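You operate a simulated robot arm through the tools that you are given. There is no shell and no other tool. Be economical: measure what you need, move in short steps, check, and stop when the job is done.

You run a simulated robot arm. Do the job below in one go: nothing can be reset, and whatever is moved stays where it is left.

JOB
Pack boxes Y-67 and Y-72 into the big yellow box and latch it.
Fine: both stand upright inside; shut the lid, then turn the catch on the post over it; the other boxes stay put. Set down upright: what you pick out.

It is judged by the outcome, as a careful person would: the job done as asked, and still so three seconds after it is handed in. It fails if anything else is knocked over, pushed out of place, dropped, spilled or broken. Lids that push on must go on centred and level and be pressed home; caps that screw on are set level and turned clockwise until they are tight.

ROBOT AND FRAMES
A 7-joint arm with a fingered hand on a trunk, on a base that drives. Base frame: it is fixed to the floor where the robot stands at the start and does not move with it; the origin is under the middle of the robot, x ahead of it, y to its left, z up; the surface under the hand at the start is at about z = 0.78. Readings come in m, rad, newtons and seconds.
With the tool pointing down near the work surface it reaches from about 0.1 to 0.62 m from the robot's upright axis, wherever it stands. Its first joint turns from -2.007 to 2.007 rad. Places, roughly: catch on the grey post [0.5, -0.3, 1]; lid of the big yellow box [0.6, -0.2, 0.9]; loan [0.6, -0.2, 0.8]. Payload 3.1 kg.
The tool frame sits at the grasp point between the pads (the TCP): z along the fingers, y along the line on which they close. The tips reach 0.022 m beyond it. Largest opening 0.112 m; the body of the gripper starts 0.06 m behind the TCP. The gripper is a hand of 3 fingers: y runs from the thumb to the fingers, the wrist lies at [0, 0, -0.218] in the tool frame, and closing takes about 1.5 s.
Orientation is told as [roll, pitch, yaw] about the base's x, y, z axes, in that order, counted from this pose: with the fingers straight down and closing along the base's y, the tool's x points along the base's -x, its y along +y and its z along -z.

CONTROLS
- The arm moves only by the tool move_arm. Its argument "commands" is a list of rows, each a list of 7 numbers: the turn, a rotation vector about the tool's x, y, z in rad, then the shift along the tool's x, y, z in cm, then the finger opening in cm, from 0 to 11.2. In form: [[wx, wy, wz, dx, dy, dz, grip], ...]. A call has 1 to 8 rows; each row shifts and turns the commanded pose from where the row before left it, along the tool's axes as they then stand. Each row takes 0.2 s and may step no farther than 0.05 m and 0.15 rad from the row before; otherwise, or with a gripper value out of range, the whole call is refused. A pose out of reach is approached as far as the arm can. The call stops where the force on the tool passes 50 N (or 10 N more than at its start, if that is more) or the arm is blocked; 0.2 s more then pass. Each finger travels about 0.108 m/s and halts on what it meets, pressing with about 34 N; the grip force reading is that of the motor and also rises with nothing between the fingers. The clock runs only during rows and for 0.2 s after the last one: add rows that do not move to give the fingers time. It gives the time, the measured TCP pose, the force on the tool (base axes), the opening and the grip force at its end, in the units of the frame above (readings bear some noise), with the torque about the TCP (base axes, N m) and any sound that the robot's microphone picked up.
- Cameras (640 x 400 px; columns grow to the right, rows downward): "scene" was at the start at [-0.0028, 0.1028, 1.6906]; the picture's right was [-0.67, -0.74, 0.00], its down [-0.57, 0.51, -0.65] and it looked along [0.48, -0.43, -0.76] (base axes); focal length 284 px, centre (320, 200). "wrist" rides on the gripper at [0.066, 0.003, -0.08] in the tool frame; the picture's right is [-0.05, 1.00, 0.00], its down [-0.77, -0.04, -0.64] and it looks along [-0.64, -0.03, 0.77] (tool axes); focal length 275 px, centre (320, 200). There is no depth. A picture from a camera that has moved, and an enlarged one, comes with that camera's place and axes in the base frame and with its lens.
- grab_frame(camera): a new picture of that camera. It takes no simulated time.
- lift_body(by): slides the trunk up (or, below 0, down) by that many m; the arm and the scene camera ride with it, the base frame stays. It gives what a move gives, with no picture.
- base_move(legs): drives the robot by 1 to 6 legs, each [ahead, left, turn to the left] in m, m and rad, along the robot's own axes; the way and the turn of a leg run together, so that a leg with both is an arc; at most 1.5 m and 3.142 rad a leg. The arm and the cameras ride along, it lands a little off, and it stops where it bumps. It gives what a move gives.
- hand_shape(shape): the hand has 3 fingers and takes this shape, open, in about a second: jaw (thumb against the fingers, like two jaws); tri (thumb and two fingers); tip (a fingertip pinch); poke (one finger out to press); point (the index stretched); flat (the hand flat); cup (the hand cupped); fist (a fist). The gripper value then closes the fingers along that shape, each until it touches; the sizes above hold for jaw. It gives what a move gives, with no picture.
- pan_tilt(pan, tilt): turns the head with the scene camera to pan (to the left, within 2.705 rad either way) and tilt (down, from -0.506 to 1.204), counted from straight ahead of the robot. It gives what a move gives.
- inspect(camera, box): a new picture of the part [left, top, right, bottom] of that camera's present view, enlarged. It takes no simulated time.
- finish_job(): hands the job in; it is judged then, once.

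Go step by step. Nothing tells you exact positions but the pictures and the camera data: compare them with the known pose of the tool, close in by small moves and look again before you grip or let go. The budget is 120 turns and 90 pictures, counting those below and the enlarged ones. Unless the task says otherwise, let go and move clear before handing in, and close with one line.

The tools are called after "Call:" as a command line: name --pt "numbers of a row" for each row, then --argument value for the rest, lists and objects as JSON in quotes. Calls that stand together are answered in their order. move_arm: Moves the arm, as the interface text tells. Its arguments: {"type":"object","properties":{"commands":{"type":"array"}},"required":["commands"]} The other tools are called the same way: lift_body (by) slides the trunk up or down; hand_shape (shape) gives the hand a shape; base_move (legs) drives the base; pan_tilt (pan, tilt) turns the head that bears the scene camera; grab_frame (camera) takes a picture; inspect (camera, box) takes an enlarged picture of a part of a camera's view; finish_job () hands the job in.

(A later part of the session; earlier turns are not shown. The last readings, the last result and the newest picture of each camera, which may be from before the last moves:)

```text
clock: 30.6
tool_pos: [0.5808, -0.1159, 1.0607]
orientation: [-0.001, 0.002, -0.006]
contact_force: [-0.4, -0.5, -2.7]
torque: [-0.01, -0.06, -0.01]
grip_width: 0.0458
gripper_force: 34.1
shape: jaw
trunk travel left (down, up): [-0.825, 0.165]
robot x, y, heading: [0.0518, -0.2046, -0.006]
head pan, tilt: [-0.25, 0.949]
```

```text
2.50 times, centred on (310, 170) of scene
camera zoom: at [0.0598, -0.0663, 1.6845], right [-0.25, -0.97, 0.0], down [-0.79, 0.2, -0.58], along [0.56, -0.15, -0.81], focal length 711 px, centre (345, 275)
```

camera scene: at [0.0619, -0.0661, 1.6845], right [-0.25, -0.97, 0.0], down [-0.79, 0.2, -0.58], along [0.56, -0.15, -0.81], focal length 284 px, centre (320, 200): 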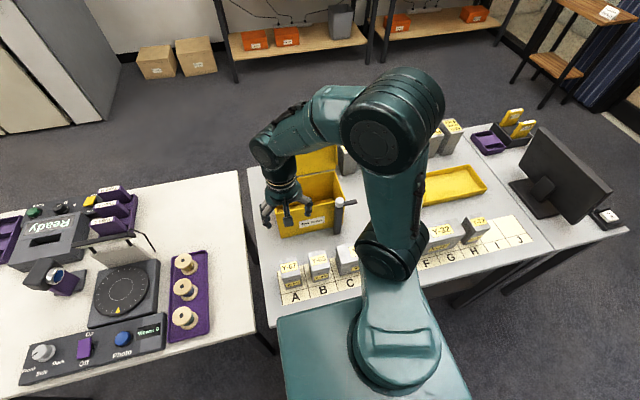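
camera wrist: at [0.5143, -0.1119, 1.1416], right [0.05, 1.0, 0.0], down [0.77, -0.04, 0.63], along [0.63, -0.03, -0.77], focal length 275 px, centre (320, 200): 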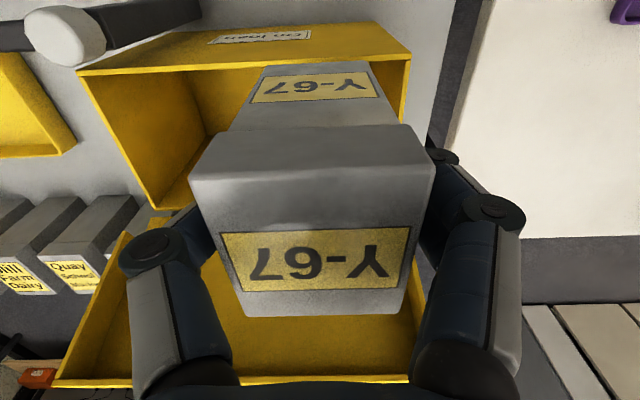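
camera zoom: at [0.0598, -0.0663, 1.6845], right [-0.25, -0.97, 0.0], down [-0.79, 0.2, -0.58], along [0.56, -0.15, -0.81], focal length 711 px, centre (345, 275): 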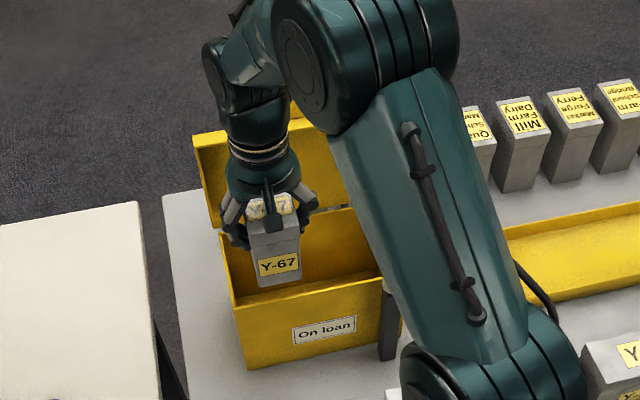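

Measured rim: y from -0.288 to -0.051, front at x≈0.56. I shift to x≈0.636, y≈-0.125 and lower.

Call:
move_arm --pt "0 0 0 -3 -0.9 0 4" --pt "0 0 0 -2.5 0 0 4" --pt "0 0 0 0 0 4 4" --pt "0 0 0 0 0 4 4"

Call:
grab_frame --camera "wrist"

Call:
inspect --camera "scene" --box '[230, 90, 390, 250]'

```text
clock: 31.6
tool_pos: [0.6374, -0.1236, 0.9755]
orientation: [-0.001, 0.003, -0.005]
contact_force: [0.4, 0.7, -1.7]
torque: [-0.03, -0.02, 0.01]
grip_width: 0.0457
gripper_force: 33.7
shape: jaw
trunk travel left (down, up): [-0.825, 0.165]
robot x, y, heading: [0.0474, -0.2038, -0.005]
head pan, tilt: [-0.25, 0.949]
```

```text
51 pictures are left
camera wrist: at [0.5723, -0.1206, 1.0567], right [0.05, 1.0, 0.0], down [0.77, -0.04, 0.63], along [0.63, -0.03, -0.77], focal length 275 px, centre (320, 200)
```

wrist: 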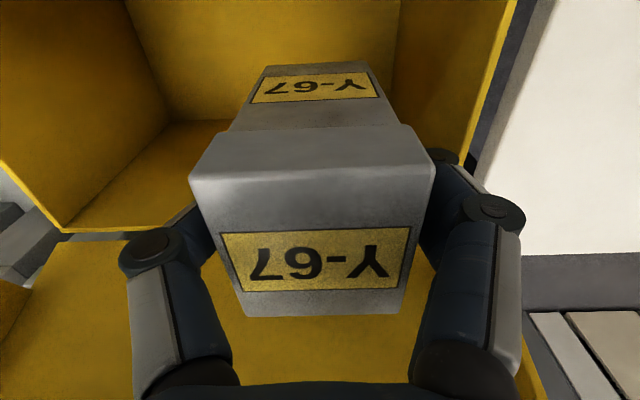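

```text
2.50 times, centred on (310, 170) of scene
camera zoom: at [0.063, -0.0658, 1.6845], right [-0.25, -0.97, 0.0], down [-0.79, 0.2, -0.58], along [0.56, -0.15, -0.81], focal length 711 px, centre (345, 275)
```

zoom: 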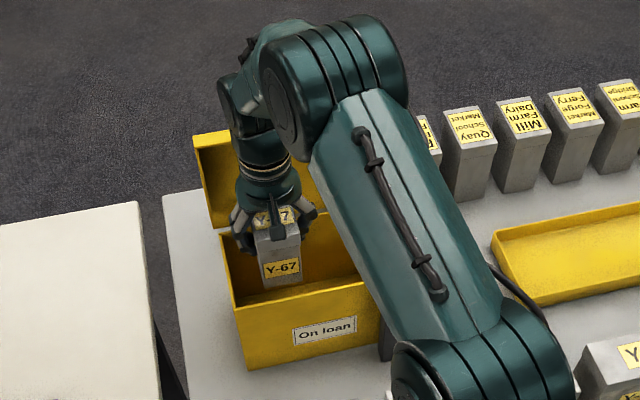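

I shift 6 mm away from the right wall and lower further.

Call:
move_arm --pt "0 0 0 0 -0.7 0 4" --pt "0 0 0 0 0 4 4" --pt "0 0 0 0 0 4 4" --pt "0 0 0 0 0 2 4" --pt "0 0 0 0 0 0.7 4"

Call:
grab_frame --camera "wrist"

Call:
inspect --camera "scene" --box '[230, 90, 390, 250]'

```text
clock: 32.8
tool_pos: [0.639, -0.1328, 0.8696]
orientation: [-0.001, 0.001, -0.004]
contact_force: [-0.7, -0.3, -2.7]
torque: [0.0, -0.01, 0.01]
grip_width: 0.046
gripper_force: 33.9
shape: jaw
trunk travel left (down, up): [-0.825, 0.165]
robot x, y, heading: [0.0483, -0.2021, -0.009]
head pan, tilt: [-0.25, 0.949]
```

```text
49 pictures are left
camera wrist: at [0.5719, -0.1294, 0.95], right [0.05, 1.0, 0.0], down [0.77, -0.04, 0.63], along [0.63, -0.03, -0.77], focal length 275 px, centre (320, 200)
```

wrist: 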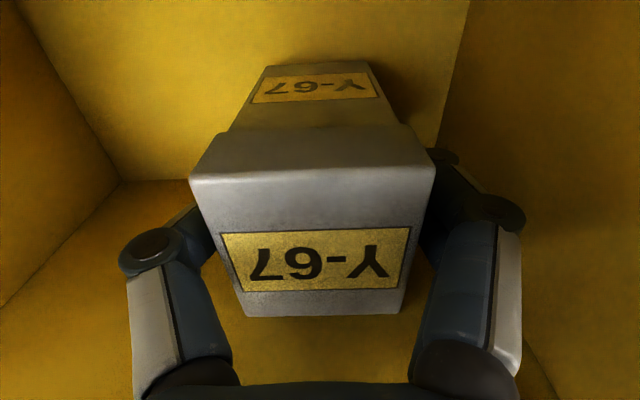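

```text
2.50 times, centred on (310, 170) of scene
camera zoom: at [0.0617, -0.0662, 1.6845], right [-0.25, -0.97, 0.0], down [-0.79, 0.2, -0.58], along [0.56, -0.15, -0.81], focal length 711 px, centre (345, 275)
```

zoom: 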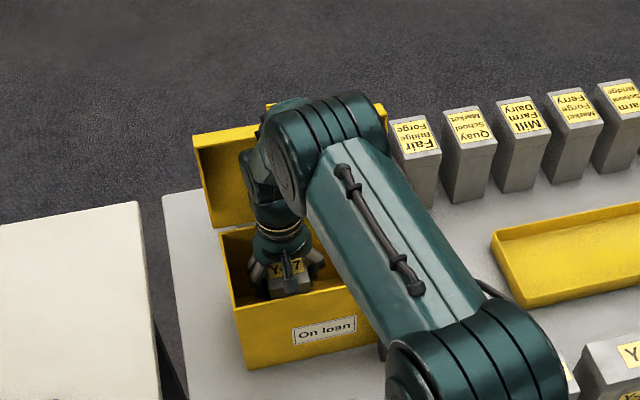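

Inside and clear of walls. I lower in millimetres until the floor is felt.

Call:
move_arm --pt "0 0 0 0 0 0.5 4" --pt "0 0 0 0 0 0.3 4" --pt "0 0 0 0 0 0 4"

```text
clock: 33.6
tool_pos: [0.638, -0.1327, 0.8614]
orientation: [-0.002, 0.001, -0.006]
contact_force: [0.0, 0.3, -1.5]
torque: [-0.02, 0.03, 0.0]
grip_width: 0.046
gripper_force: 34.0
shape: jaw
trunk travel left (down, up): [-0.825, 0.165]
robot x, y, heading: [0.0527, -0.2043, -0.008]
head pan, tilt: [-0.25, 0.949]
```

Call:
move_arm --pt "0 0 0 0 0 0.2 4" --pt "0 0 0 0 0 0.2 4" --pt "0 0 0 0 0 0 4"

```text
clock: 34.5
tool_pos: [0.6401, -0.1339, 0.8619]
orientation: [0.0, -0.008, -0.005]
contact_force: [-0.8, -1.1, 22.0]
torque: [0.2, 1.86, 0.11]
grip_width: 0.046
gripper_force: 33.8
shape: jaw
trunk travel left (down, up): [-0.825, 0.165]
robot x, y, heading: [0.0513, -0.2039, -0.01]
head pan, tilt: [-0.25, 0.949]
stopped in row 3: the force on the tool passed its limit at 52 N (the readings are from after the stop); the commanded pose is now the measured one
```

The torque says something on the hand (camera side) touched the front rim, not the box floor. I raise, shift toward the back by 15 mm and lower again.

Call:
move_arm --pt "0 0 0 0 0 -1 4" --pt "0 0 0 -1.5 0 0 4" --pt "0 0 0 0 0 0.6 4" --pt "0 0 0 0 0 0 4"

Call:
grab_frame --camera "wrist"

Call:
inspect --camera "scene" --box '[230, 90, 390, 250]'

```text
clock: 35.5
tool_pos: [0.6533, -0.1326, 0.8642]
orientation: [0.0, -0.002, -0.004]
contact_force: [-8.5, -0.4, -0.2]
torque: [-0.02, 0.13, 0.0]
grip_width: 0.0457
gripper_force: 34.0
shape: jaw
trunk travel left (down, up): [-0.825, 0.165]
robot x, y, heading: [0.0493, -0.203, -0.008]
head pan, tilt: [-0.25, 0.949]
```

```text
47 pictures are left
camera wrist: at [0.5873, -0.1285, 0.9447], right [0.05, 1.0, 0.0], down [0.77, -0.04, 0.64], along [0.64, -0.03, -0.77], focal length 275 px, centre (320, 200)
```

wrist: 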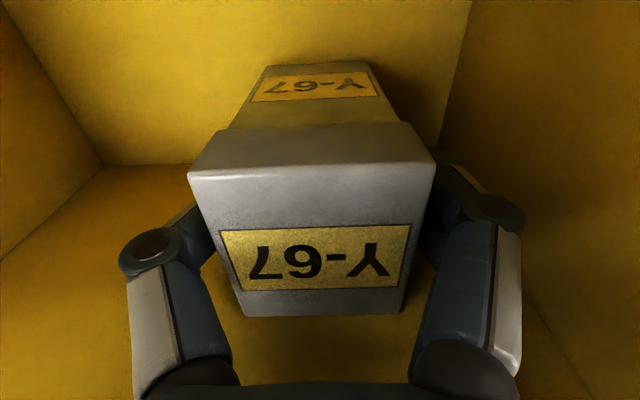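

```text
2.50 times, centred on (310, 170) of scene
camera zoom: at [0.0591, -0.0664, 1.6845], right [-0.25, -0.97, 0.0], down [-0.79, 0.2, -0.58], along [0.56, -0.15, -0.81], focal length 711 px, centre (345, 275)
```

zoom: 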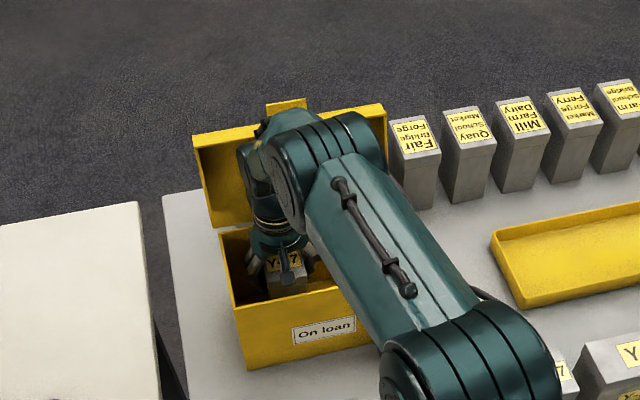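

The box or hand now lightly touches the rear; I back off 4 mm and lower gently.

Call:
move_arm --pt "0 0 0 0.4 0 0 4" --pt "0 0 0 0 0 0.2 4" --pt "0 0 0 0 0 0.1 4" --pt "0 0 0 0 0 0 4"

```text
clock: 36.5
tool_pos: [0.6527, -0.1328, 0.8607]
orientation: [-0.001, -0.005, -0.007]
contact_force: [-0.5, -0.1, -2.5]
torque: [-0.03, -0.03, -0.04]
grip_width: 0.0458
gripper_force: 34.2
shape: jaw
trunk travel left (down, up): [-0.825, 0.165]
robot x, y, heading: [0.0484, -0.2036, -0.004]
head pan, tilt: [-0.25, 0.949]
```

Call:
move_arm --pt "0 0 0 0 0 0.2 4" --pt "0 0 0 0 0 0 4"

```text
clock: 37.1
tool_pos: [0.6527, -0.1328, 0.8588]
orientation: [0.001, -0.004, -0.007]
contact_force: [0.6, 0.0, 0.8]
torque: [0.01, -0.04, 0.01]
grip_width: 0.0459
gripper_force: 33.7
shape: jaw
trunk travel left (down, up): [-0.825, 0.165]
robot x, y, heading: [0.0479, -0.2004, -0.009]
head pan, tilt: [-0.25, 0.949]
```

Weight is off the hand, so the box stands on the floor. I open slightly and rise.

Call:
move_arm --pt "0 0 0 0 0 0 5.4" --pt "0 0 0 0 0 0 6.4" --pt "0 0 0 0 0 0 6.4" --pt "0 0 0 0 0 0 6.4"

Call:
grab_frame --camera "wrist"

```text
clock: 38.1
tool_pos: [0.6515, -0.1331, 0.8573]
orientation: [-0.002, -0.004, -0.005]
contact_force: [0.5, -0.4, -0.5]
torque: [0.04, 0.01, 0.01]
grip_width: 0.0634
gripper_force: 0.0
shape: jaw
trunk travel left (down, up): [-0.825, 0.165]
robot x, y, heading: [0.0502, -0.2004, -0.002]
head pan, tilt: [-0.25, 0.949]
```

```text
45 pictures are left
camera wrist: at [0.5851, -0.129, 0.9392], right [0.05, 1.0, 0.0], down [0.77, -0.04, 0.64], along [0.64, -0.03, -0.77], focal length 275 px, centre (320, 200)
```

wrist: 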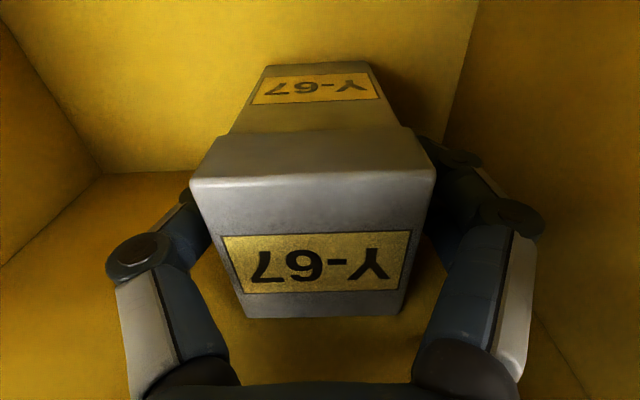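

Call:
move_arm --pt "0 0 0 0 0 -1 6.6" --pt "0 0 0 0 0 -2 6.6" --pt "0 0 0 0 0 -4 6.6" --pt "0 0 0 0 0 -4.5 7" --pt "0 0 0 0 0 -4.5 7" --pt "0 0 0 0 0 -4.5 7.6" --pt "0 0 0 4.5 0 -2 7.6" --pt "0 0 0 4.5 0 0 7.6"

Call:
grab_frame --camera "wrist"

```text
clock: 39.9
tool_pos: [0.5596, -0.131, 1.0817]
orientation: [0.0, -0.006, -0.006]
contact_force: [-0.1, -0.9, -0.1]
torque: [0.0, 0.0, -0.01]
grip_width: 0.0757
gripper_force: 0.0
shape: jaw
trunk travel left (down, up): [-0.825, 0.165]
robot x, y, heading: [0.0505, -0.2023, -0.004]
head pan, tilt: [-0.25, 0.949]
```

```text
44 pictures are left
camera wrist: at [0.4931, -0.1269, 1.1623], right [0.05, 1.0, 0.0], down [0.77, -0.04, 0.64], along [0.64, -0.03, -0.77], focal length 275 px, centre (320, 200)
```

wrist: 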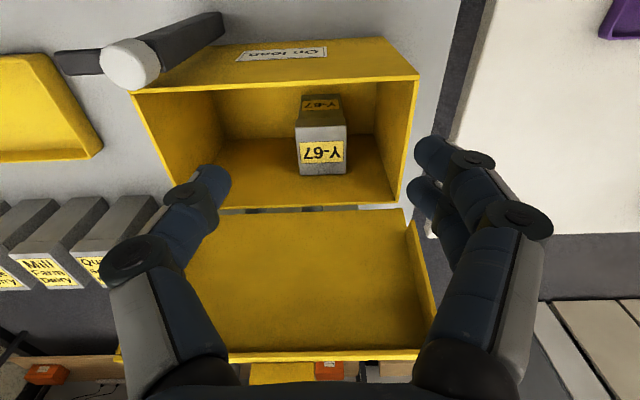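

Y-67 stands upright inside. I retract the hand high and drive right toward Y-72.

Call:
move_arm --pt "0 0 0 2 0 -4 7.6" --pt "0 0 0 4 -2 -2 7.6" --pt "0 0 0 4 -2 0 7.6" --pt "0 0 0 4 -2 0 7.6" --pt "0 0 0 4 -2 0 7.6" --pt "0 0 0 4 -1 0 7.6"

Call:
base_move --legs '[[0, -0.45, 0]]'

Call:
grab_frame --camera "wrist"

Call:
grab_frame --camera "scene"

```text
clock: 41.3
tool_pos: [0.3372, -0.2236, 1.1435]
orientation: [0.003, -0.006, -0.011]
contact_force: [-0.5, 0.4, -0.4]
torque: [0.05, -0.02, -0.02]
grip_width: 0.0758
gripper_force: 0.0
shape: jaw
trunk travel left (down, up): [-0.825, 0.165]
robot x, y, heading: [0.0511, -0.2039, 0.001]
head pan, tilt: [-0.25, 0.949]
```

```text
clock: 44.0
tool_pos: [0.3398, -0.6725, 1.1431]
orientation: [0.0, -0.004, 0.002]
contact_force: [-0.5, -0.5, -0.6]
torque: [0.0, -0.01, 0.0]
grip_width: 0.0756
gripper_force: 0.0
shape: jaw
trunk travel left (down, up): [-0.825, 0.165]
robot x, y, heading: [0.0474, -0.6553, 0.008]
head pan, tilt: [-0.25, 0.949]
```

```text
43 pictures are left
camera wrist: at [0.2729, -0.6695, 1.2236], right [0.04, 1.0, 0.0], down [0.77, -0.03, 0.64], along [0.64, -0.03, -0.77], focal length 275 px, centre (320, 200)
```

wrist: 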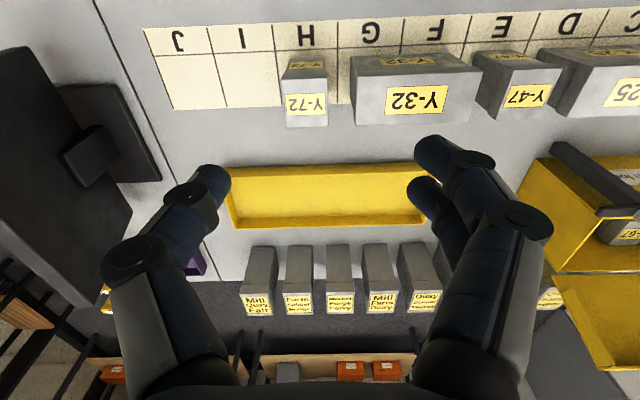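

```text
42 pictures are left
camera scene: at [0.0598, -0.5198, 1.6845], right [-0.24, -0.97, 0.0], down [-0.79, 0.2, -0.58], along [0.56, -0.14, -0.81], focal length 284 px, centre (320, 200)
```

scene: 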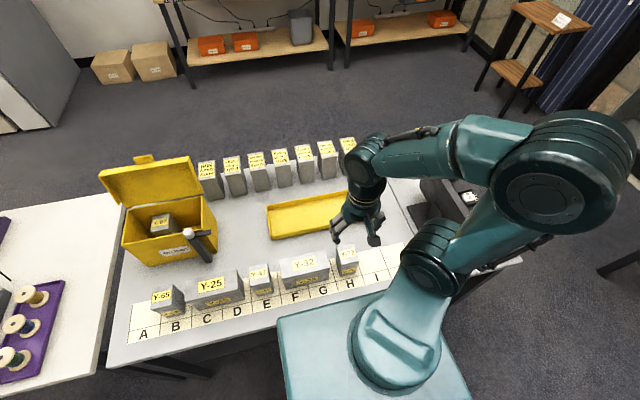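

Call:
inspect --camera "wrist" --box '[230, 10, 390, 150]'

```text
2.86 times, centred on (310, 80) of wrist
camera zoom: at [0.2729, -0.6695, 1.2236], right [0.04, 1.0, 0.0], down [0.77, -0.03, 0.64], along [0.64, -0.03, -0.77], focal length 786 px, centre (349, 543)
```

zoom: 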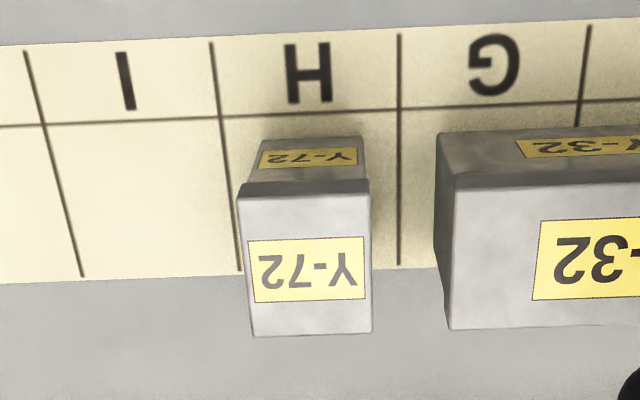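

Y-72: centre ≈(0.404,-0.695), same height; 3.3 cm gap to Y-32. I go above it with the fingers at 7 cm.

Call:
move_arm --pt "0 0 0 -3.2 -1.2 0 7" --pt "0 0 0 -3.2 -1.15 0 7" --pt "0 0 0 0 0 4.5 7" --pt "0 0 0 0 0 4.5 7" --pt "0 0 0 0 0 4.5 7" --pt "0 0 0 0 0 4.5 7" --pt "0 0 0 0 0 4.5 7" --pt "0 0 0 0 0 0 7"

Call:
grab_frame --camera "wrist"

```text
clock: 45.8
tool_pos: [0.4041, -0.6958, 0.918]
orientation: [-0.001, -0.005, 0.004]
contact_force: [-0.1, 0.5, -0.5]
torque: [0.02, -0.01, -0.05]
grip_width: 0.0703
gripper_force: 0.0
shape: jaw
trunk travel left (down, up): [-0.825, 0.165]
robot x, y, heading: [0.0491, -0.654, 0.004]
head pan, tilt: [-0.25, 0.949]
```

```text
40 pictures are left
camera wrist: at [0.3367, -0.6921, 0.9988], right [0.04, 1.0, 0.0], down [0.77, -0.03, 0.64], along [0.64, -0.03, -0.77], focal length 275 px, centre (320, 200)
```

wrist: 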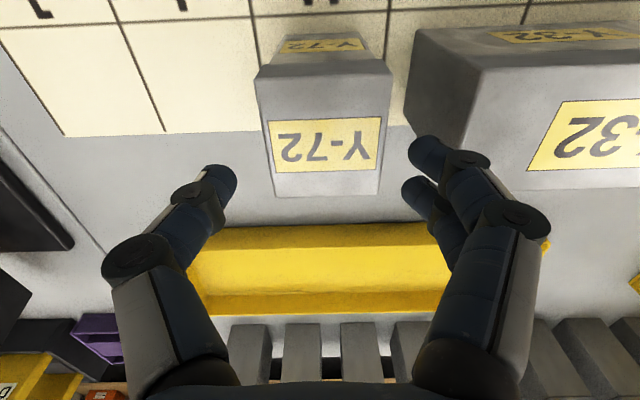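

Call:
move_arm --pt "0 0 0 0 0.1 2.5 6.8" --pt "0 0 0 0 0 2 6.8" --pt "0 0 0 0 0 1.6 6.8" --pt "0 0 0 0 0 0 6.8"

Call:
grab_frame --camera "wrist"

```text
clock: 46.8
tool_pos: [0.4058, -0.6961, 0.8563]
orientation: [0.0, -0.004, 0.004]
contact_force: [0.0, -0.1, -1.5]
torque: [0.03, 0.03, -0.01]
grip_width: 0.0685
gripper_force: 0.1
shape: jaw
trunk travel left (down, up): [-0.825, 0.165]
robot x, y, heading: [0.0529, -0.656, 0.006]
head pan, tilt: [-0.25, 0.949]
```

```text
39 pictures are left
camera wrist: at [0.3386, -0.6929, 0.9377], right [0.04, 1.0, 0.0], down [0.77, -0.03, 0.64], along [0.64, -0.03, -0.77], focal length 275 px, centre (320, 200)
```

wrist: 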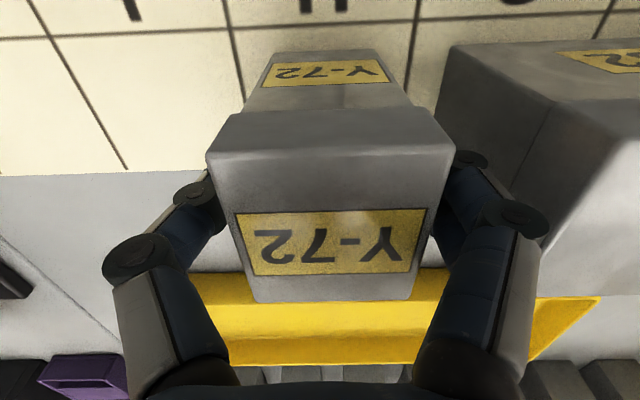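

Call:
move_arm --pt "0 0 0 0 0 0 5" --pt "0 0 0 0 0 0 4" --pt "0 0 0 0 0 0 4" --pt "0 0 0 0 0 0 4" --pt "0 0 0 0 0 0 4"

Call:
move_arm --pt "0 0 0 0 0 -1 4" --pt "0 0 0 0 0 -2 4" --pt "0 0 0 0 0 -4 4" --pt "0 0 0 0 0 -4.5 4" --pt "0 0 0 0 0 -4.5 4" --pt "0 0 0 0 0 -4.5 4" --pt "0 0 0 0 0 -4 4"

Call:
grab_frame --camera "wrist"

```text
clock: 48.0
tool_pos: [0.4059, -0.6947, 0.857]
orientation: [-0.001, -0.003, 0.004]
contact_force: [0.7, -0.2, 0.4]
torque: [0.03, 0.01, -0.04]
grip_width: 0.0461
gripper_force: 34.2
shape: jaw
trunk travel left (down, up): [-0.825, 0.165]
robot x, y, heading: [0.0522, -0.6566, 0.001]
head pan, tilt: [-0.25, 0.949]
```

```text
clock: 49.6
tool_pos: [0.4045, -0.6947, 1.1027]
orientation: [-0.002, -0.002, 0.004]
contact_force: [-0.6, 0.2, -2.2]
torque: [0.0, -0.01, 0.0]
grip_width: 0.0463
gripper_force: 33.8
shape: jaw
trunk travel left (down, up): [-0.825, 0.165]
robot x, y, heading: [0.0514, -0.656, 0.005]
head pan, tilt: [-0.25, 0.949]
```

```text
38 pictures are left
camera wrist: at [0.3375, -0.6914, 1.1837], right [0.04, 1.0, 0.0], down [0.77, -0.03, 0.64], along [0.64, -0.03, -0.77], focal length 275 px, centre (320, 200)
```

wrist: 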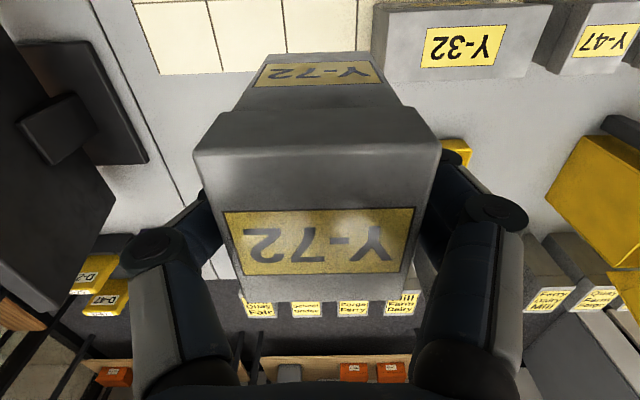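

Y-72 is held and clear. I drive back left to face the yellow box.

Call:
base_move --legs '[[0, 0.45, 0]]'

Call:
move_arm --pt "0 0 0 -4 0.6 0 4" --pt "0 0 0 -4 0.6 0 4" --pt "0 0 0 -4 0.5 0 4" --pt "0 0 0 -4 0.5 0 4"

Call:
grab_frame --camera "wrist"

Call:
grab_frame --camera "scene"

```text
clock: 52.4
tool_pos: [0.4036, -0.2423, 1.1029]
orientation: [0.0, -0.003, 0.007]
contact_force: [0.4, -1.2, -2.6]
torque: [0.0, -0.01, -0.01]
grip_width: 0.0462
gripper_force: 34.2
shape: jaw
trunk travel left (down, up): [-0.825, 0.165]
robot x, y, heading: [0.0441, -0.2066, 0.009]
head pan, tilt: [-0.25, 0.949]
```

```text
clock: 53.4
tool_pos: [0.5641, -0.2167, 1.1017]
orientation: [0.0, -0.001, 0.007]
contact_force: [-0.4, 0.6, -3.2]
torque: [-0.02, -0.02, 0.04]
grip_width: 0.0465
gripper_force: 34.1
shape: jaw
trunk travel left (down, up): [-0.825, 0.165]
robot x, y, heading: [0.0472, -0.2048, 0.01]
head pan, tilt: [-0.25, 0.949]
```

```text
37 pictures are left
camera wrist: at [0.4976, -0.2133, 1.1819], right [0.04, 1.0, 0.0], down [0.77, -0.03, 0.64], along [0.64, -0.03, -0.77], focal length 275 px, centre (320, 200)
```

wrist: 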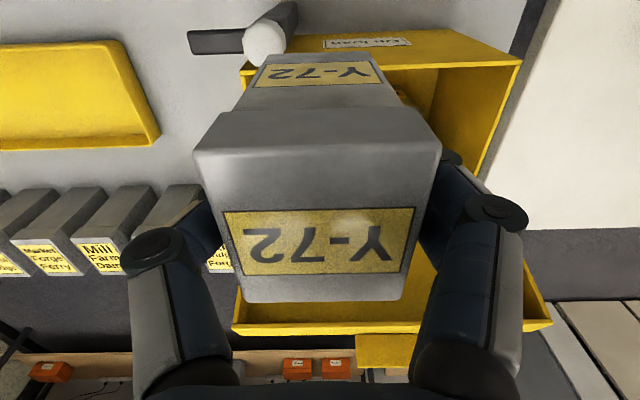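

```text
36 pictures are left
camera scene: at [0.0594, -0.0677, 1.6844], right [-0.24, -0.97, 0.0], down [-0.79, 0.19, -0.58], along [0.56, -0.14, -0.81], focal length 284 px, centre (320, 200)
```

scene: 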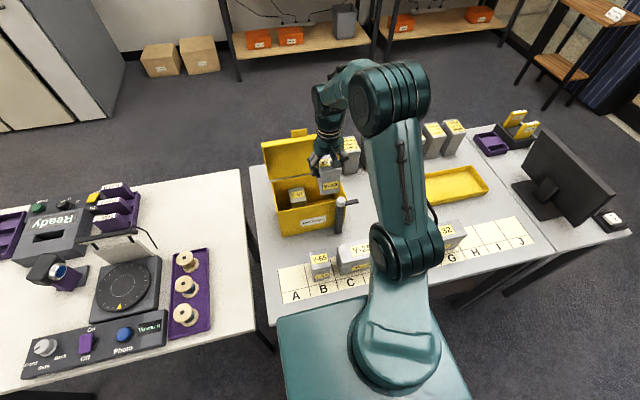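

Now I move over the left half of the box (x≈0.65, y≈-0.213) and lower most of the way.

Call:
move_arm --pt "0 0 0 -4.3 0.3 0 4" --pt "0 0 0 -4.3 0 0 4" --pt "0 0 0 0 0 4.5 4" --pt "0 0 0 0 0 4.5 4" --pt "0 0 0 0 0 3 4" --pt "0 0 0 0 0 0 4"

Call:
grab_frame --camera "wrist"

Call:
inspect --camera "scene" --box '[230, 90, 390, 250]'

```text
clock: 54.8
tool_pos: [0.6501, -0.2149, 0.9807]
orientation: [0.0, -0.004, 0.007]
contact_force: [-0.1, 0.2, -2.8]
torque: [-0.03, 0.0, 0.02]
grip_width: 0.0462
gripper_force: 34.3
shape: jaw
trunk travel left (down, up): [-0.825, 0.165]
robot x, y, heading: [0.0483, -0.2061, 0.009]
head pan, tilt: [-0.25, 0.949]
```

```text
35 pictures are left
camera wrist: at [0.5823, -0.2121, 1.0623], right [0.04, 1.0, 0.0], down [0.77, -0.03, 0.64], along [0.64, -0.03, -0.77], focal length 275 px, centre (320, 200)
```

wrist: 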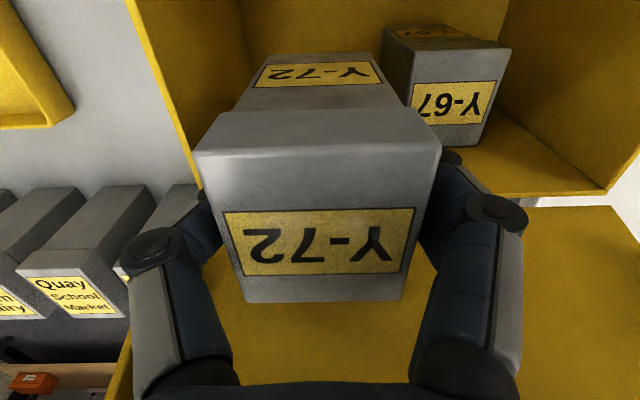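

```text
2.50 times, centred on (310, 170) of scene
camera zoom: at [0.0566, -0.0686, 1.6845], right [-0.24, -0.97, 0.0], down [-0.79, 0.19, -0.58], along [0.57, -0.14, -0.81], focal length 711 px, centre (345, 275)
```

zoom: 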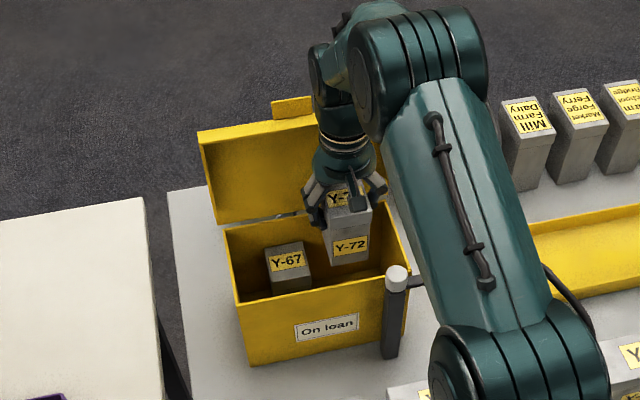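

Call:
move_arm --pt "0 0 0 0 0.2 3 4" --pt "0 0 0 0 0 3.5 4" --pt "0 0 0 0 0 3 4" --pt "0 0 0 0 0 1.2 4" --pt "0 0 0 0 0 0 4"

Call:
grab_frame --camera "wrist"

```text
clock: 56.0
tool_pos: [0.6493, -0.2127, 0.8749]
orientation: [0.0, -0.003, 0.006]
contact_force: [-0.4, 0.2, -1.9]
torque: [-0.01, -0.01, 0.01]
grip_width: 0.0459
gripper_force: 33.7
shape: jaw
trunk travel left (down, up): [-0.825, 0.165]
robot x, y, heading: [0.0452, -0.2079, 0.014]
head pan, tilt: [-0.25, 0.949]
```

```text
33 pictures are left
camera wrist: at [0.5817, -0.2095, 0.9556], right [0.04, 1.0, 0.0], down [0.77, -0.03, 0.64], along [0.64, -0.03, -0.77], focal length 275 px, centre (320, 200)
```

wrist: 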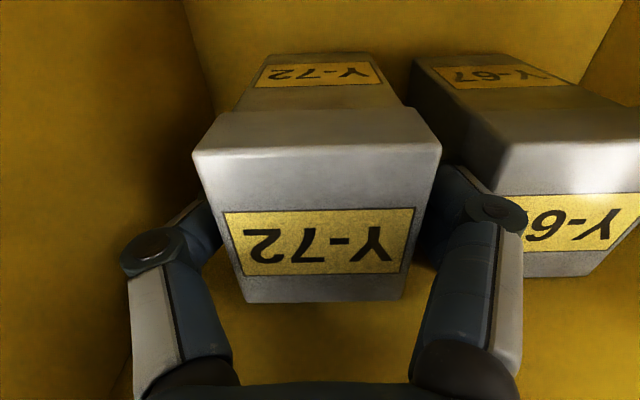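

Call:
move_arm --pt "0 0 0 0 -0.2 0.5 4" --pt "0 0 0 0 0 0.5 4" --pt "0 0 0 0 0 0.2 4" --pt "0 0 0 0 0 0 4"

```text
clock: 57.0
tool_pos: [0.6486, -0.2138, 0.8633]
orientation: [-0.001, -0.005, 0.007]
contact_force: [0.3, -1.1, -1.6]
torque: [0.04, -0.02, 0.02]
grip_width: 0.0462
gripper_force: 34.1
shape: jaw
trunk travel left (down, up): [-0.825, 0.165]
robot x, y, heading: [0.0464, -0.2063, 0.006]
head pan, tilt: [-0.25, 0.949]
```

Call:
move_arm --pt "0 0 0 0 0 0.2 4" --pt "0 0 0 0 0 0 4"

```text
clock: 57.6
tool_pos: [0.6486, -0.2134, 0.8621]
orientation: [0.0, -0.004, 0.007]
contact_force: [0.7, 0.2, -1.1]
torque: [0.05, 0.01, 0.01]
grip_width: 0.0461
gripper_force: 34.1
shape: jaw
trunk travel left (down, up): [-0.825, 0.165]
robot x, y, heading: [0.046, -0.2075, 0.012]
head pan, tilt: [-0.25, 0.949]
```

Call:
move_arm --pt "0 0 0 0 0 0.15 4" --pt "0 0 0 0 0 0 4"

```text
clock: 58.2
tool_pos: [0.649, -0.2154, 0.8603]
orientation: [0.0, -0.006, 0.007]
contact_force: [1.5, -1.7, 8.2]
torque: [0.05, 0.0, -0.03]
grip_width: 0.046
gripper_force: 34.1
shape: jaw
trunk travel left (down, up): [-0.825, 0.165]
robot x, y, heading: [0.0455, -0.2054, 0.007]
head pan, tilt: [-0.25, 0.949]
```

The box is on the floor (8 N, no torque). I open slightly and check.

Call:
move_arm --pt "0 0 0 0 0 0 5.2" --pt "0 0 0 0 0 0 6.2" --pt "0 0 0 0 0 0 6.2" --pt "0 0 0 0 0 0 6.2"

Call:
grab_frame --camera "wrist"

```text
clock: 59.2
tool_pos: [0.6488, -0.2146, 0.8601]
orientation: [-0.001, -0.002, 0.008]
contact_force: [0.0, -0.7, -0.2]
torque: [0.01, 0.03, 0.01]
grip_width: 0.0612
gripper_force: 0.1
shape: jaw
trunk travel left (down, up): [-0.825, 0.165]
robot x, y, heading: [0.0458, -0.2067, 0.015]
head pan, tilt: [-0.25, 0.949]
```

```text
32 pictures are left
camera wrist: at [0.5821, -0.2119, 0.9407], right [0.04, 1.0, 0.0], down [0.77, -0.03, 0.64], along [0.64, -0.02, -0.77], focal length 275 px, centre (320, 200)
```

wrist: 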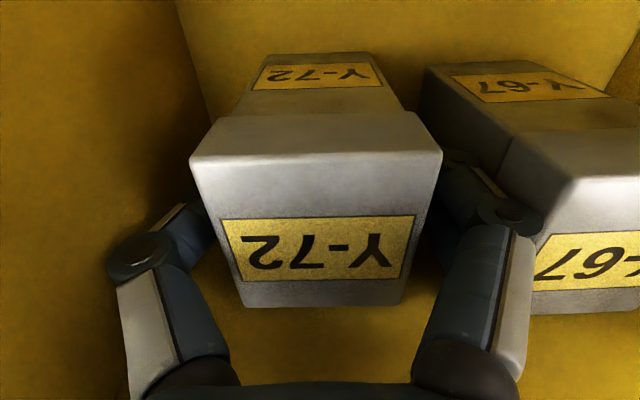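

Call:
move_arm --pt "0 0 0 0 0 -0.6 6.2" --pt "0 0 0 0 0 -1 6.2" --pt "0 0 0 0 0 -2 6.2" --pt "0 0 0 0 0 -4 6.2" --pt "0 0 0 0 0 -4.5 6.2" --pt "0 0 0 0 0 -4.5 6.2" --pt "0 0 0 4 0 -3 6.2" --pt "0 0 0 4 0 -2 6.2"

Call:
grab_frame --camera "wrist"

Call:
inspect --camera "scene" --box '[230, 90, 390, 250]'

```text
clock: 61.0
tool_pos: [0.5673, -0.2169, 1.0762]
orientation: [0.0, -0.005, 0.007]
contact_force: [1.0, 0.2, 0.6]
torque: [0.01, 0.0, -0.01]
grip_width: 0.0616
gripper_force: 0.0
shape: jaw
trunk travel left (down, up): [-0.825, 0.165]
robot x, y, heading: [0.0487, -0.2059, 0.008]
head pan, tilt: [-0.25, 0.949]
```

```text
31 pictures are left
camera wrist: at [0.5, -0.2137, 1.1571], right [0.04, 1.0, 0.0], down [0.77, -0.03, 0.64], along [0.64, -0.02, -0.77], focal length 275 px, centre (320, 200)
```

wrist: 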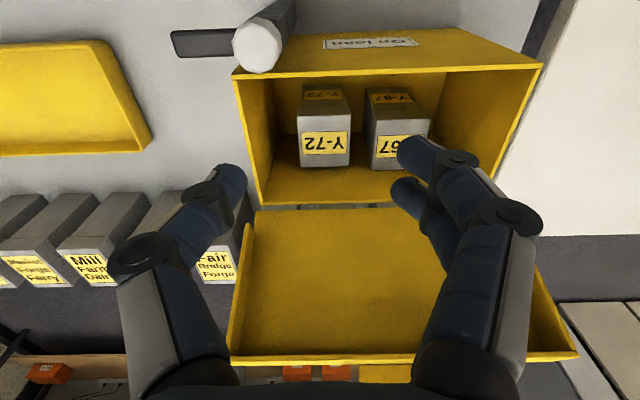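

```text
2.50 times, centred on (310, 170) of scene
camera zoom: at [0.0546, -0.0687, 1.6845], right [-0.24, -0.97, 0.0], down [-0.79, 0.19, -0.58], along [0.57, -0.14, -0.81], focal length 711 px, centre (345, 275)
```

zoom: 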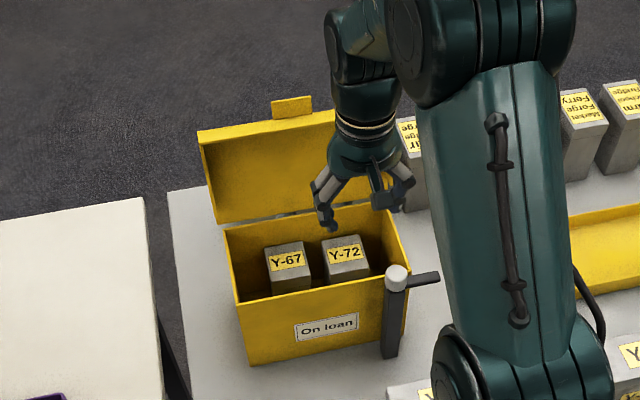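

Both boxes stand upright inside. To shut the lid without slamming I'll turn the hand so that thumb and fingers straddle the lid edge front/back; first rise and yaw by -90°.

Call:
move_arm --pt "0 0 0 1 2.5 -4 7" --pt "0 0 0 1 2.4 -4 7" --pt "0 0 0.145 0 0 -4 7" --pt "0 0 0.145 0 0 0 7" --pt "0 0 0.145 0 0 0 7" --pt "0 0 0.145 0 0 0 7" --pt "0 0 0.145 0 0 0 7" --pt "0 0 0.145 0 0 0 7"

Call:
move_arm --pt "0 0 0.14 0 0 0 7.5" --pt "0 0 0.14 0 0 0 7.5" --pt "0 0 0.14 0 0 0 7.5" --pt "0 0 0.14 0 0 0 7.5" --pt "0 0 0.14 0 0 0 7.5"

```text
clock: 62.8
tool_pos: [0.5477, -0.1673, 1.1969]
orientation: [0.004, -0.001, -0.864]
contact_force: [-0.5, -0.4, 0.0]
torque: [-0.02, 0.0, 0.0]
grip_width: 0.0697
gripper_force: 0.1
shape: jaw
trunk travel left (down, up): [-0.825, 0.165]
robot x, y, heading: [0.0466, -0.2045, 0.01]
head pan, tilt: [-0.25, 0.949]
```

```text
clock: 64.0
tool_pos: [0.5484, -0.1668, 1.1966]
orientation: [0.005, 0.0, -1.565]
contact_force: [-0.1, 0.6, 0.0]
torque: [0.03, 0.04, -0.01]
grip_width: 0.0745
gripper_force: 0.0
shape: jaw
trunk travel left (down, up): [-0.825, 0.165]
robot x, y, heading: [0.0501, -0.2073, 0.015]
head pan, tilt: [-0.25, 0.949]
```

Call:
move_arm --pt "-0.147 0 0 0 3 0 7.5" --pt "-0.147 0 0 0 3 0 7.5" --pt "-0.147 0 0 0 3 0 7.5" --pt "0 0 0 0 1.5 0 7.5" --pt "0 0 0 0 0 0 7.5"

Call:
grab_frame --camera "wrist"

Call:
inspect --camera "scene" --box '[230, 90, 390, 250]'

```text
clock: 65.2
tool_pos: [0.6496, -0.1672, 1.2176]
orientation: [0.445, 0.0, -1.564]
contact_force: [0.2, -0.1, 0.2]
torque: [0.0, 0.0, 0.0]
grip_width: 0.0744
gripper_force: 0.1
shape: jaw
trunk travel left (down, up): [-0.825, 0.165]
robot x, y, heading: [0.0475, -0.2045, 0.008]
head pan, tilt: [-0.25, 0.949]
```

```text
29 pictures are left
camera wrist: at [0.6169, -0.1009, 1.2913], right [0.9, -0.04, 0.43], down [-0.3, -0.77, 0.56], along [0.31, -0.63, -0.71], focal length 275 px, centre (320, 200)
```

wrist: 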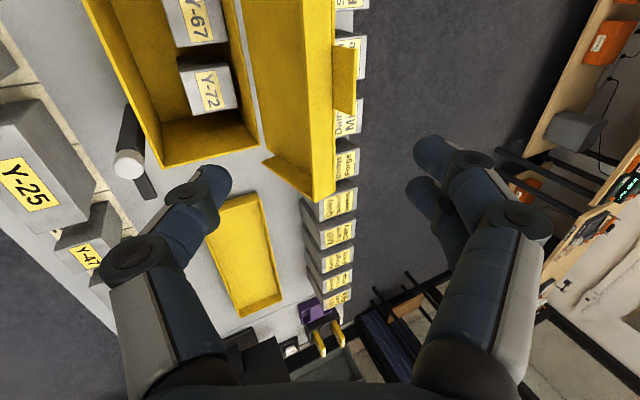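

```text
2.50 times, centred on (310, 170) of scene
camera zoom: at [0.0559, -0.0686, 1.6845], right [-0.24, -0.97, 0.0], down [-0.79, 0.19, -0.58], along [0.57, -0.14, -0.81], focal length 711 px, centre (345, 275)
```

zoom: 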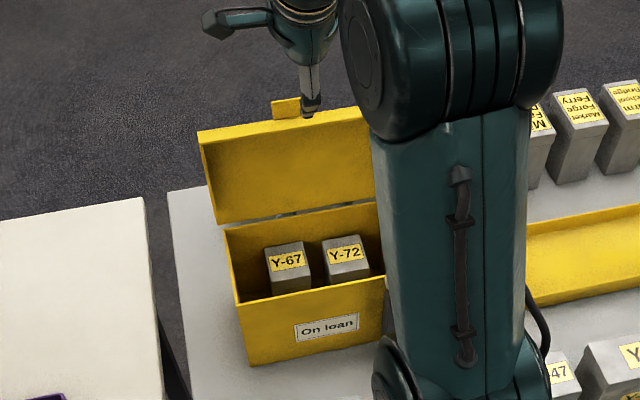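

The wrist camera now sees the lid edge in profile (edge ≈(0.715, 1.075), tab to (0.735,1.10)). I slide the open jaw over it, most of the way first.

Call:
move_arm --pt "0 0 0 0 -0.5 4 7.5" --pt "0 0 0 0 0 4 7.5" --pt "0 0 0 0 0 3 7.5" --pt "0 0 0 0 0 0 7.5"

Call:
grab_frame --camera "wrist"

```text
clock: 66.2
tool_pos: [0.6911, -0.1663, 1.1136]
orientation: [0.445, 0.0, -1.564]
contact_force: [0.3, -0.1, 0.9]
torque: [-0.02, -0.01, 0.01]
grip_width: 0.0748
gripper_force: 0.1
shape: jaw
trunk travel left (down, up): [-0.825, 0.165]
robot x, y, heading: [0.0494, -0.2085, 0.005]
head pan, tilt: [-0.25, 0.949]
```

```text
27 pictures are left
camera wrist: at [0.6587, -0.1006, 1.1876], right [0.9, -0.04, 0.43], down [-0.3, -0.77, 0.56], along [0.31, -0.63, -0.71], focal length 275 px, centre (320, 200)
```

wrist: 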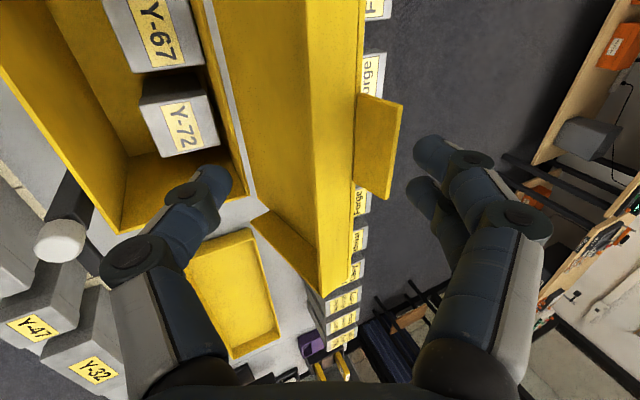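

Call:
move_arm --pt "0 0 0 0 1.0 0 7.8" --pt "0 0 0 0 0 2 7.8" --pt "0 0 0 0 0 2 7.8" --pt "0 0 0 0 0 0 7.8"

Call:
grab_frame --camera "wrist"

```text
clock: 67.2
tool_pos: [0.7196, -0.1648, 1.0826]
orientation: [0.446, -0.001, -1.564]
contact_force: [0.4, 0.6, -0.4]
torque: [-0.03, 0.03, 0.0]
grip_width: 0.0775
gripper_force: 0.0
shape: jaw
trunk travel left (down, up): [-0.825, 0.165]
robot x, y, heading: [0.0466, -0.2077, 0.012]
head pan, tilt: [-0.25, 0.949]
```

```text
26 pictures are left
camera wrist: at [0.6861, -0.0998, 1.1572], right [0.9, -0.04, 0.43], down [-0.3, -0.77, 0.56], along [0.31, -0.63, -0.71], focal length 275 px, centre (320, 200)
```

wrist: 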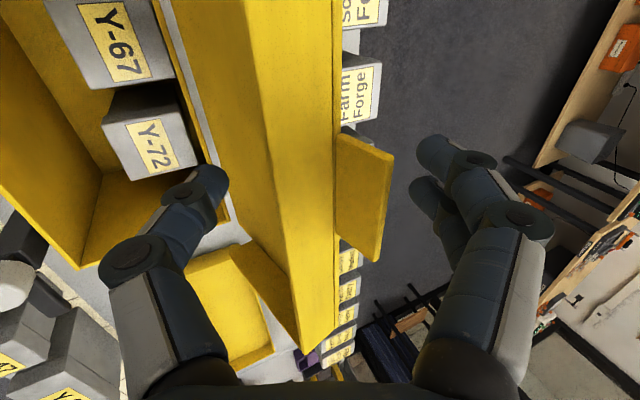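

The lid edge and tab are between thumb and fingers. I go 1 cm deeper, narrow the cage and start tipping the lid forward.

Call:
move_arm --pt "0 0 0 0 0 1 6.5" --pt "0 0 0 0 0 0 6" --pt "0 0 0 0 -1.6 -0.85 6" --pt "0 0 0 0 -1.6 -0.85 6" --pt "0 0 0 0 -1.82 -0.42 6" --pt "0 0 0 0 0 0 6"

Call:
grab_frame --camera "wrist"

```text
clock: 68.6
tool_pos: [0.6681, -0.1658, 1.0701]
orientation: [0.446, 0.001, -1.565]
contact_force: [0.4, -0.1, -0.3]
torque: [0.02, 0.01, -0.02]
grip_width: 0.0607
gripper_force: 0.0
shape: jaw
trunk travel left (down, up): [-0.825, 0.165]
robot x, y, heading: [0.052, -0.2012, 0.011]
head pan, tilt: [-0.25, 0.949]
```

```text
25 pictures are left
camera wrist: at [0.6358, -0.0997, 1.1454], right [0.9, -0.04, 0.43], down [-0.3, -0.77, 0.56], along [0.31, -0.63, -0.71], focal length 275 px, centre (320, 200)
```

wrist: 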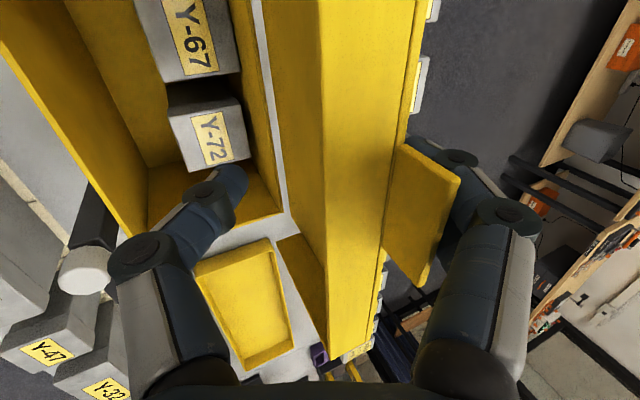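

Call:
move_arm --pt "0 0 0 0 -1.66 -0.46 6" --pt "-0.0875 0 0 0 -1.86 -0.07 6" --pt "-0.0875 0 0 0 -1.86 -0.07 6" --pt "0 0 0 0 0 0 6"

Call:
grab_frame --camera "wrist"

```text
clock: 69.6
tool_pos: [0.6184, -0.1657, 1.0503]
orientation: [0.619, -0.001, -1.562]
contact_force: [-0.7, 0.2, 0.2]
torque: [0.04, 0.0, 0.03]
grip_width: 0.0608
gripper_force: 0.1
shape: jaw
trunk travel left (down, up): [-0.825, 0.165]
robot x, y, heading: [0.0479, -0.2051, 0.005]
head pan, tilt: [-0.25, 0.949]
```

```text
24 pictures are left
camera wrist: at [0.5726, -0.0996, 1.1189], right [0.81, -0.04, 0.58], down [-0.39, -0.77, 0.5], along [0.43, -0.63, -0.65], focal length 275 px, centre (320, 200)
```

wrist: 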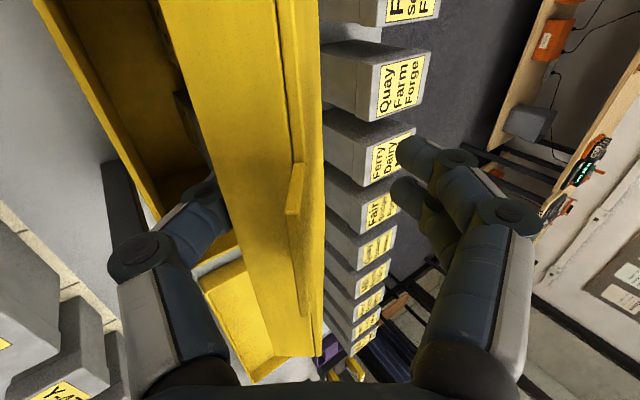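

The lid now rests on the thumb, caged. I keep lowering it along its arc.

Call:
move_arm --pt "-0.13 0 0 0 -1.91 0.03 6" --pt "-0.13 0 0 0 -1.91 0.03 6" --pt "-0.13 0 0 0 -1.86 0.02 6" --pt "0 0 0 0 0 0 6"

Call:
grab_frame --camera "wrist"

Call:
inspect --camera "scene" --box '[230, 90, 390, 250]'

```text
clock: 70.6
tool_pos: [0.5773, -0.165, 1.0129]
orientation: [1.011, 0.0, -1.563]
contact_force: [-0.3, -0.1, -0.7]
torque: [0.03, -0.03, 0.01]
grip_width: 0.0606
gripper_force: 0.1
shape: jaw
trunk travel left (down, up): [-0.825, 0.165]
robot x, y, heading: [0.0502, -0.2083, 0.007]
head pan, tilt: [-0.25, 0.949]
```

```text
23 pictures are left
camera wrist: at [0.51, -0.0995, 1.0584], right [0.53, -0.04, 0.85], down [-0.55, -0.78, 0.31], along [0.64, -0.63, -0.44], focal length 275 px, centre (320, 200)
```

wrist: 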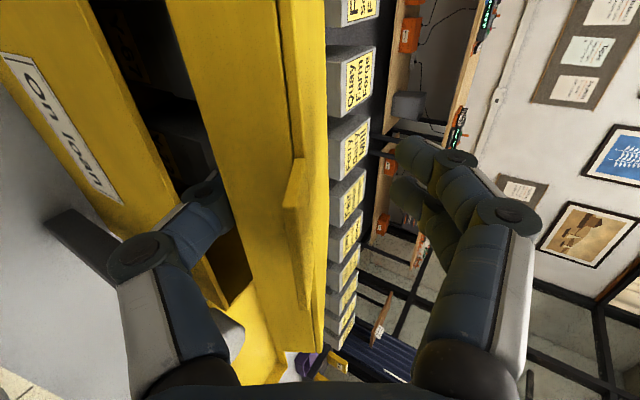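

```text
2.50 times, centred on (310, 170) of scene
camera zoom: at [0.056, -0.0684, 1.6845], right [-0.24, -0.97, 0.0], down [-0.79, 0.19, -0.58], along [0.57, -0.14, -0.81], focal length 711 px, centre (345, 275)
```

zoom: 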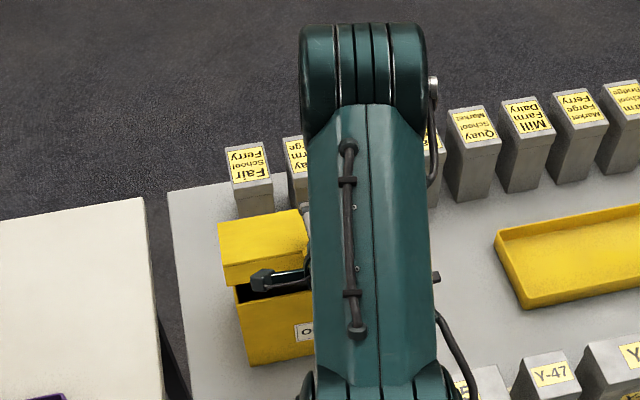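

Call:
move_arm --pt "-0.05 0 0 0 -1.4 0.3 6" --pt "-0.05 0 0 0 -1.4 0.3 6" --pt "0 0 0 0 0 0 6"

Call:
grab_frame --camera "wrist"

```text
clock: 71.4
tool_pos: [0.5681, -0.1672, 0.9855]
orientation: [1.11, 0.001, -1.564]
contact_force: [-0.7, 0.6, 1.0]
torque: [-0.01, 0.03, 0.0]
grip_width: 0.0588
gripper_force: 0.1
shape: jaw
trunk travel left (down, up): [-0.825, 0.165]
robot x, y, heading: [0.0447, -0.2075, 0.004]
head pan, tilt: [-0.25, 0.949]
```

```text
21 pictures are left
camera wrist: at [0.4973, -0.1001, 1.0251], right [0.44, -0.04, 0.89], down [-0.58, -0.78, 0.25], along [0.68, -0.63, -0.37], focal length 275 px, centre (320, 200)
```

wrist: 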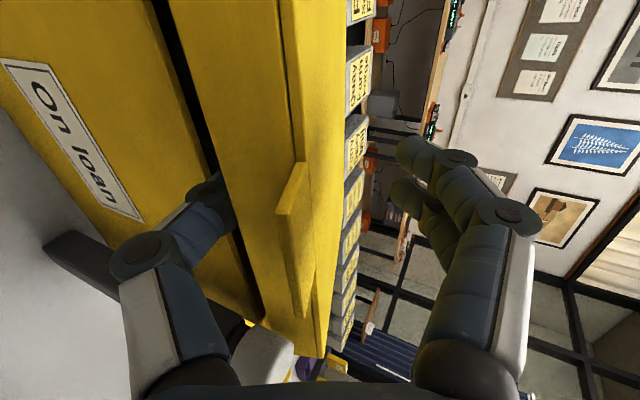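

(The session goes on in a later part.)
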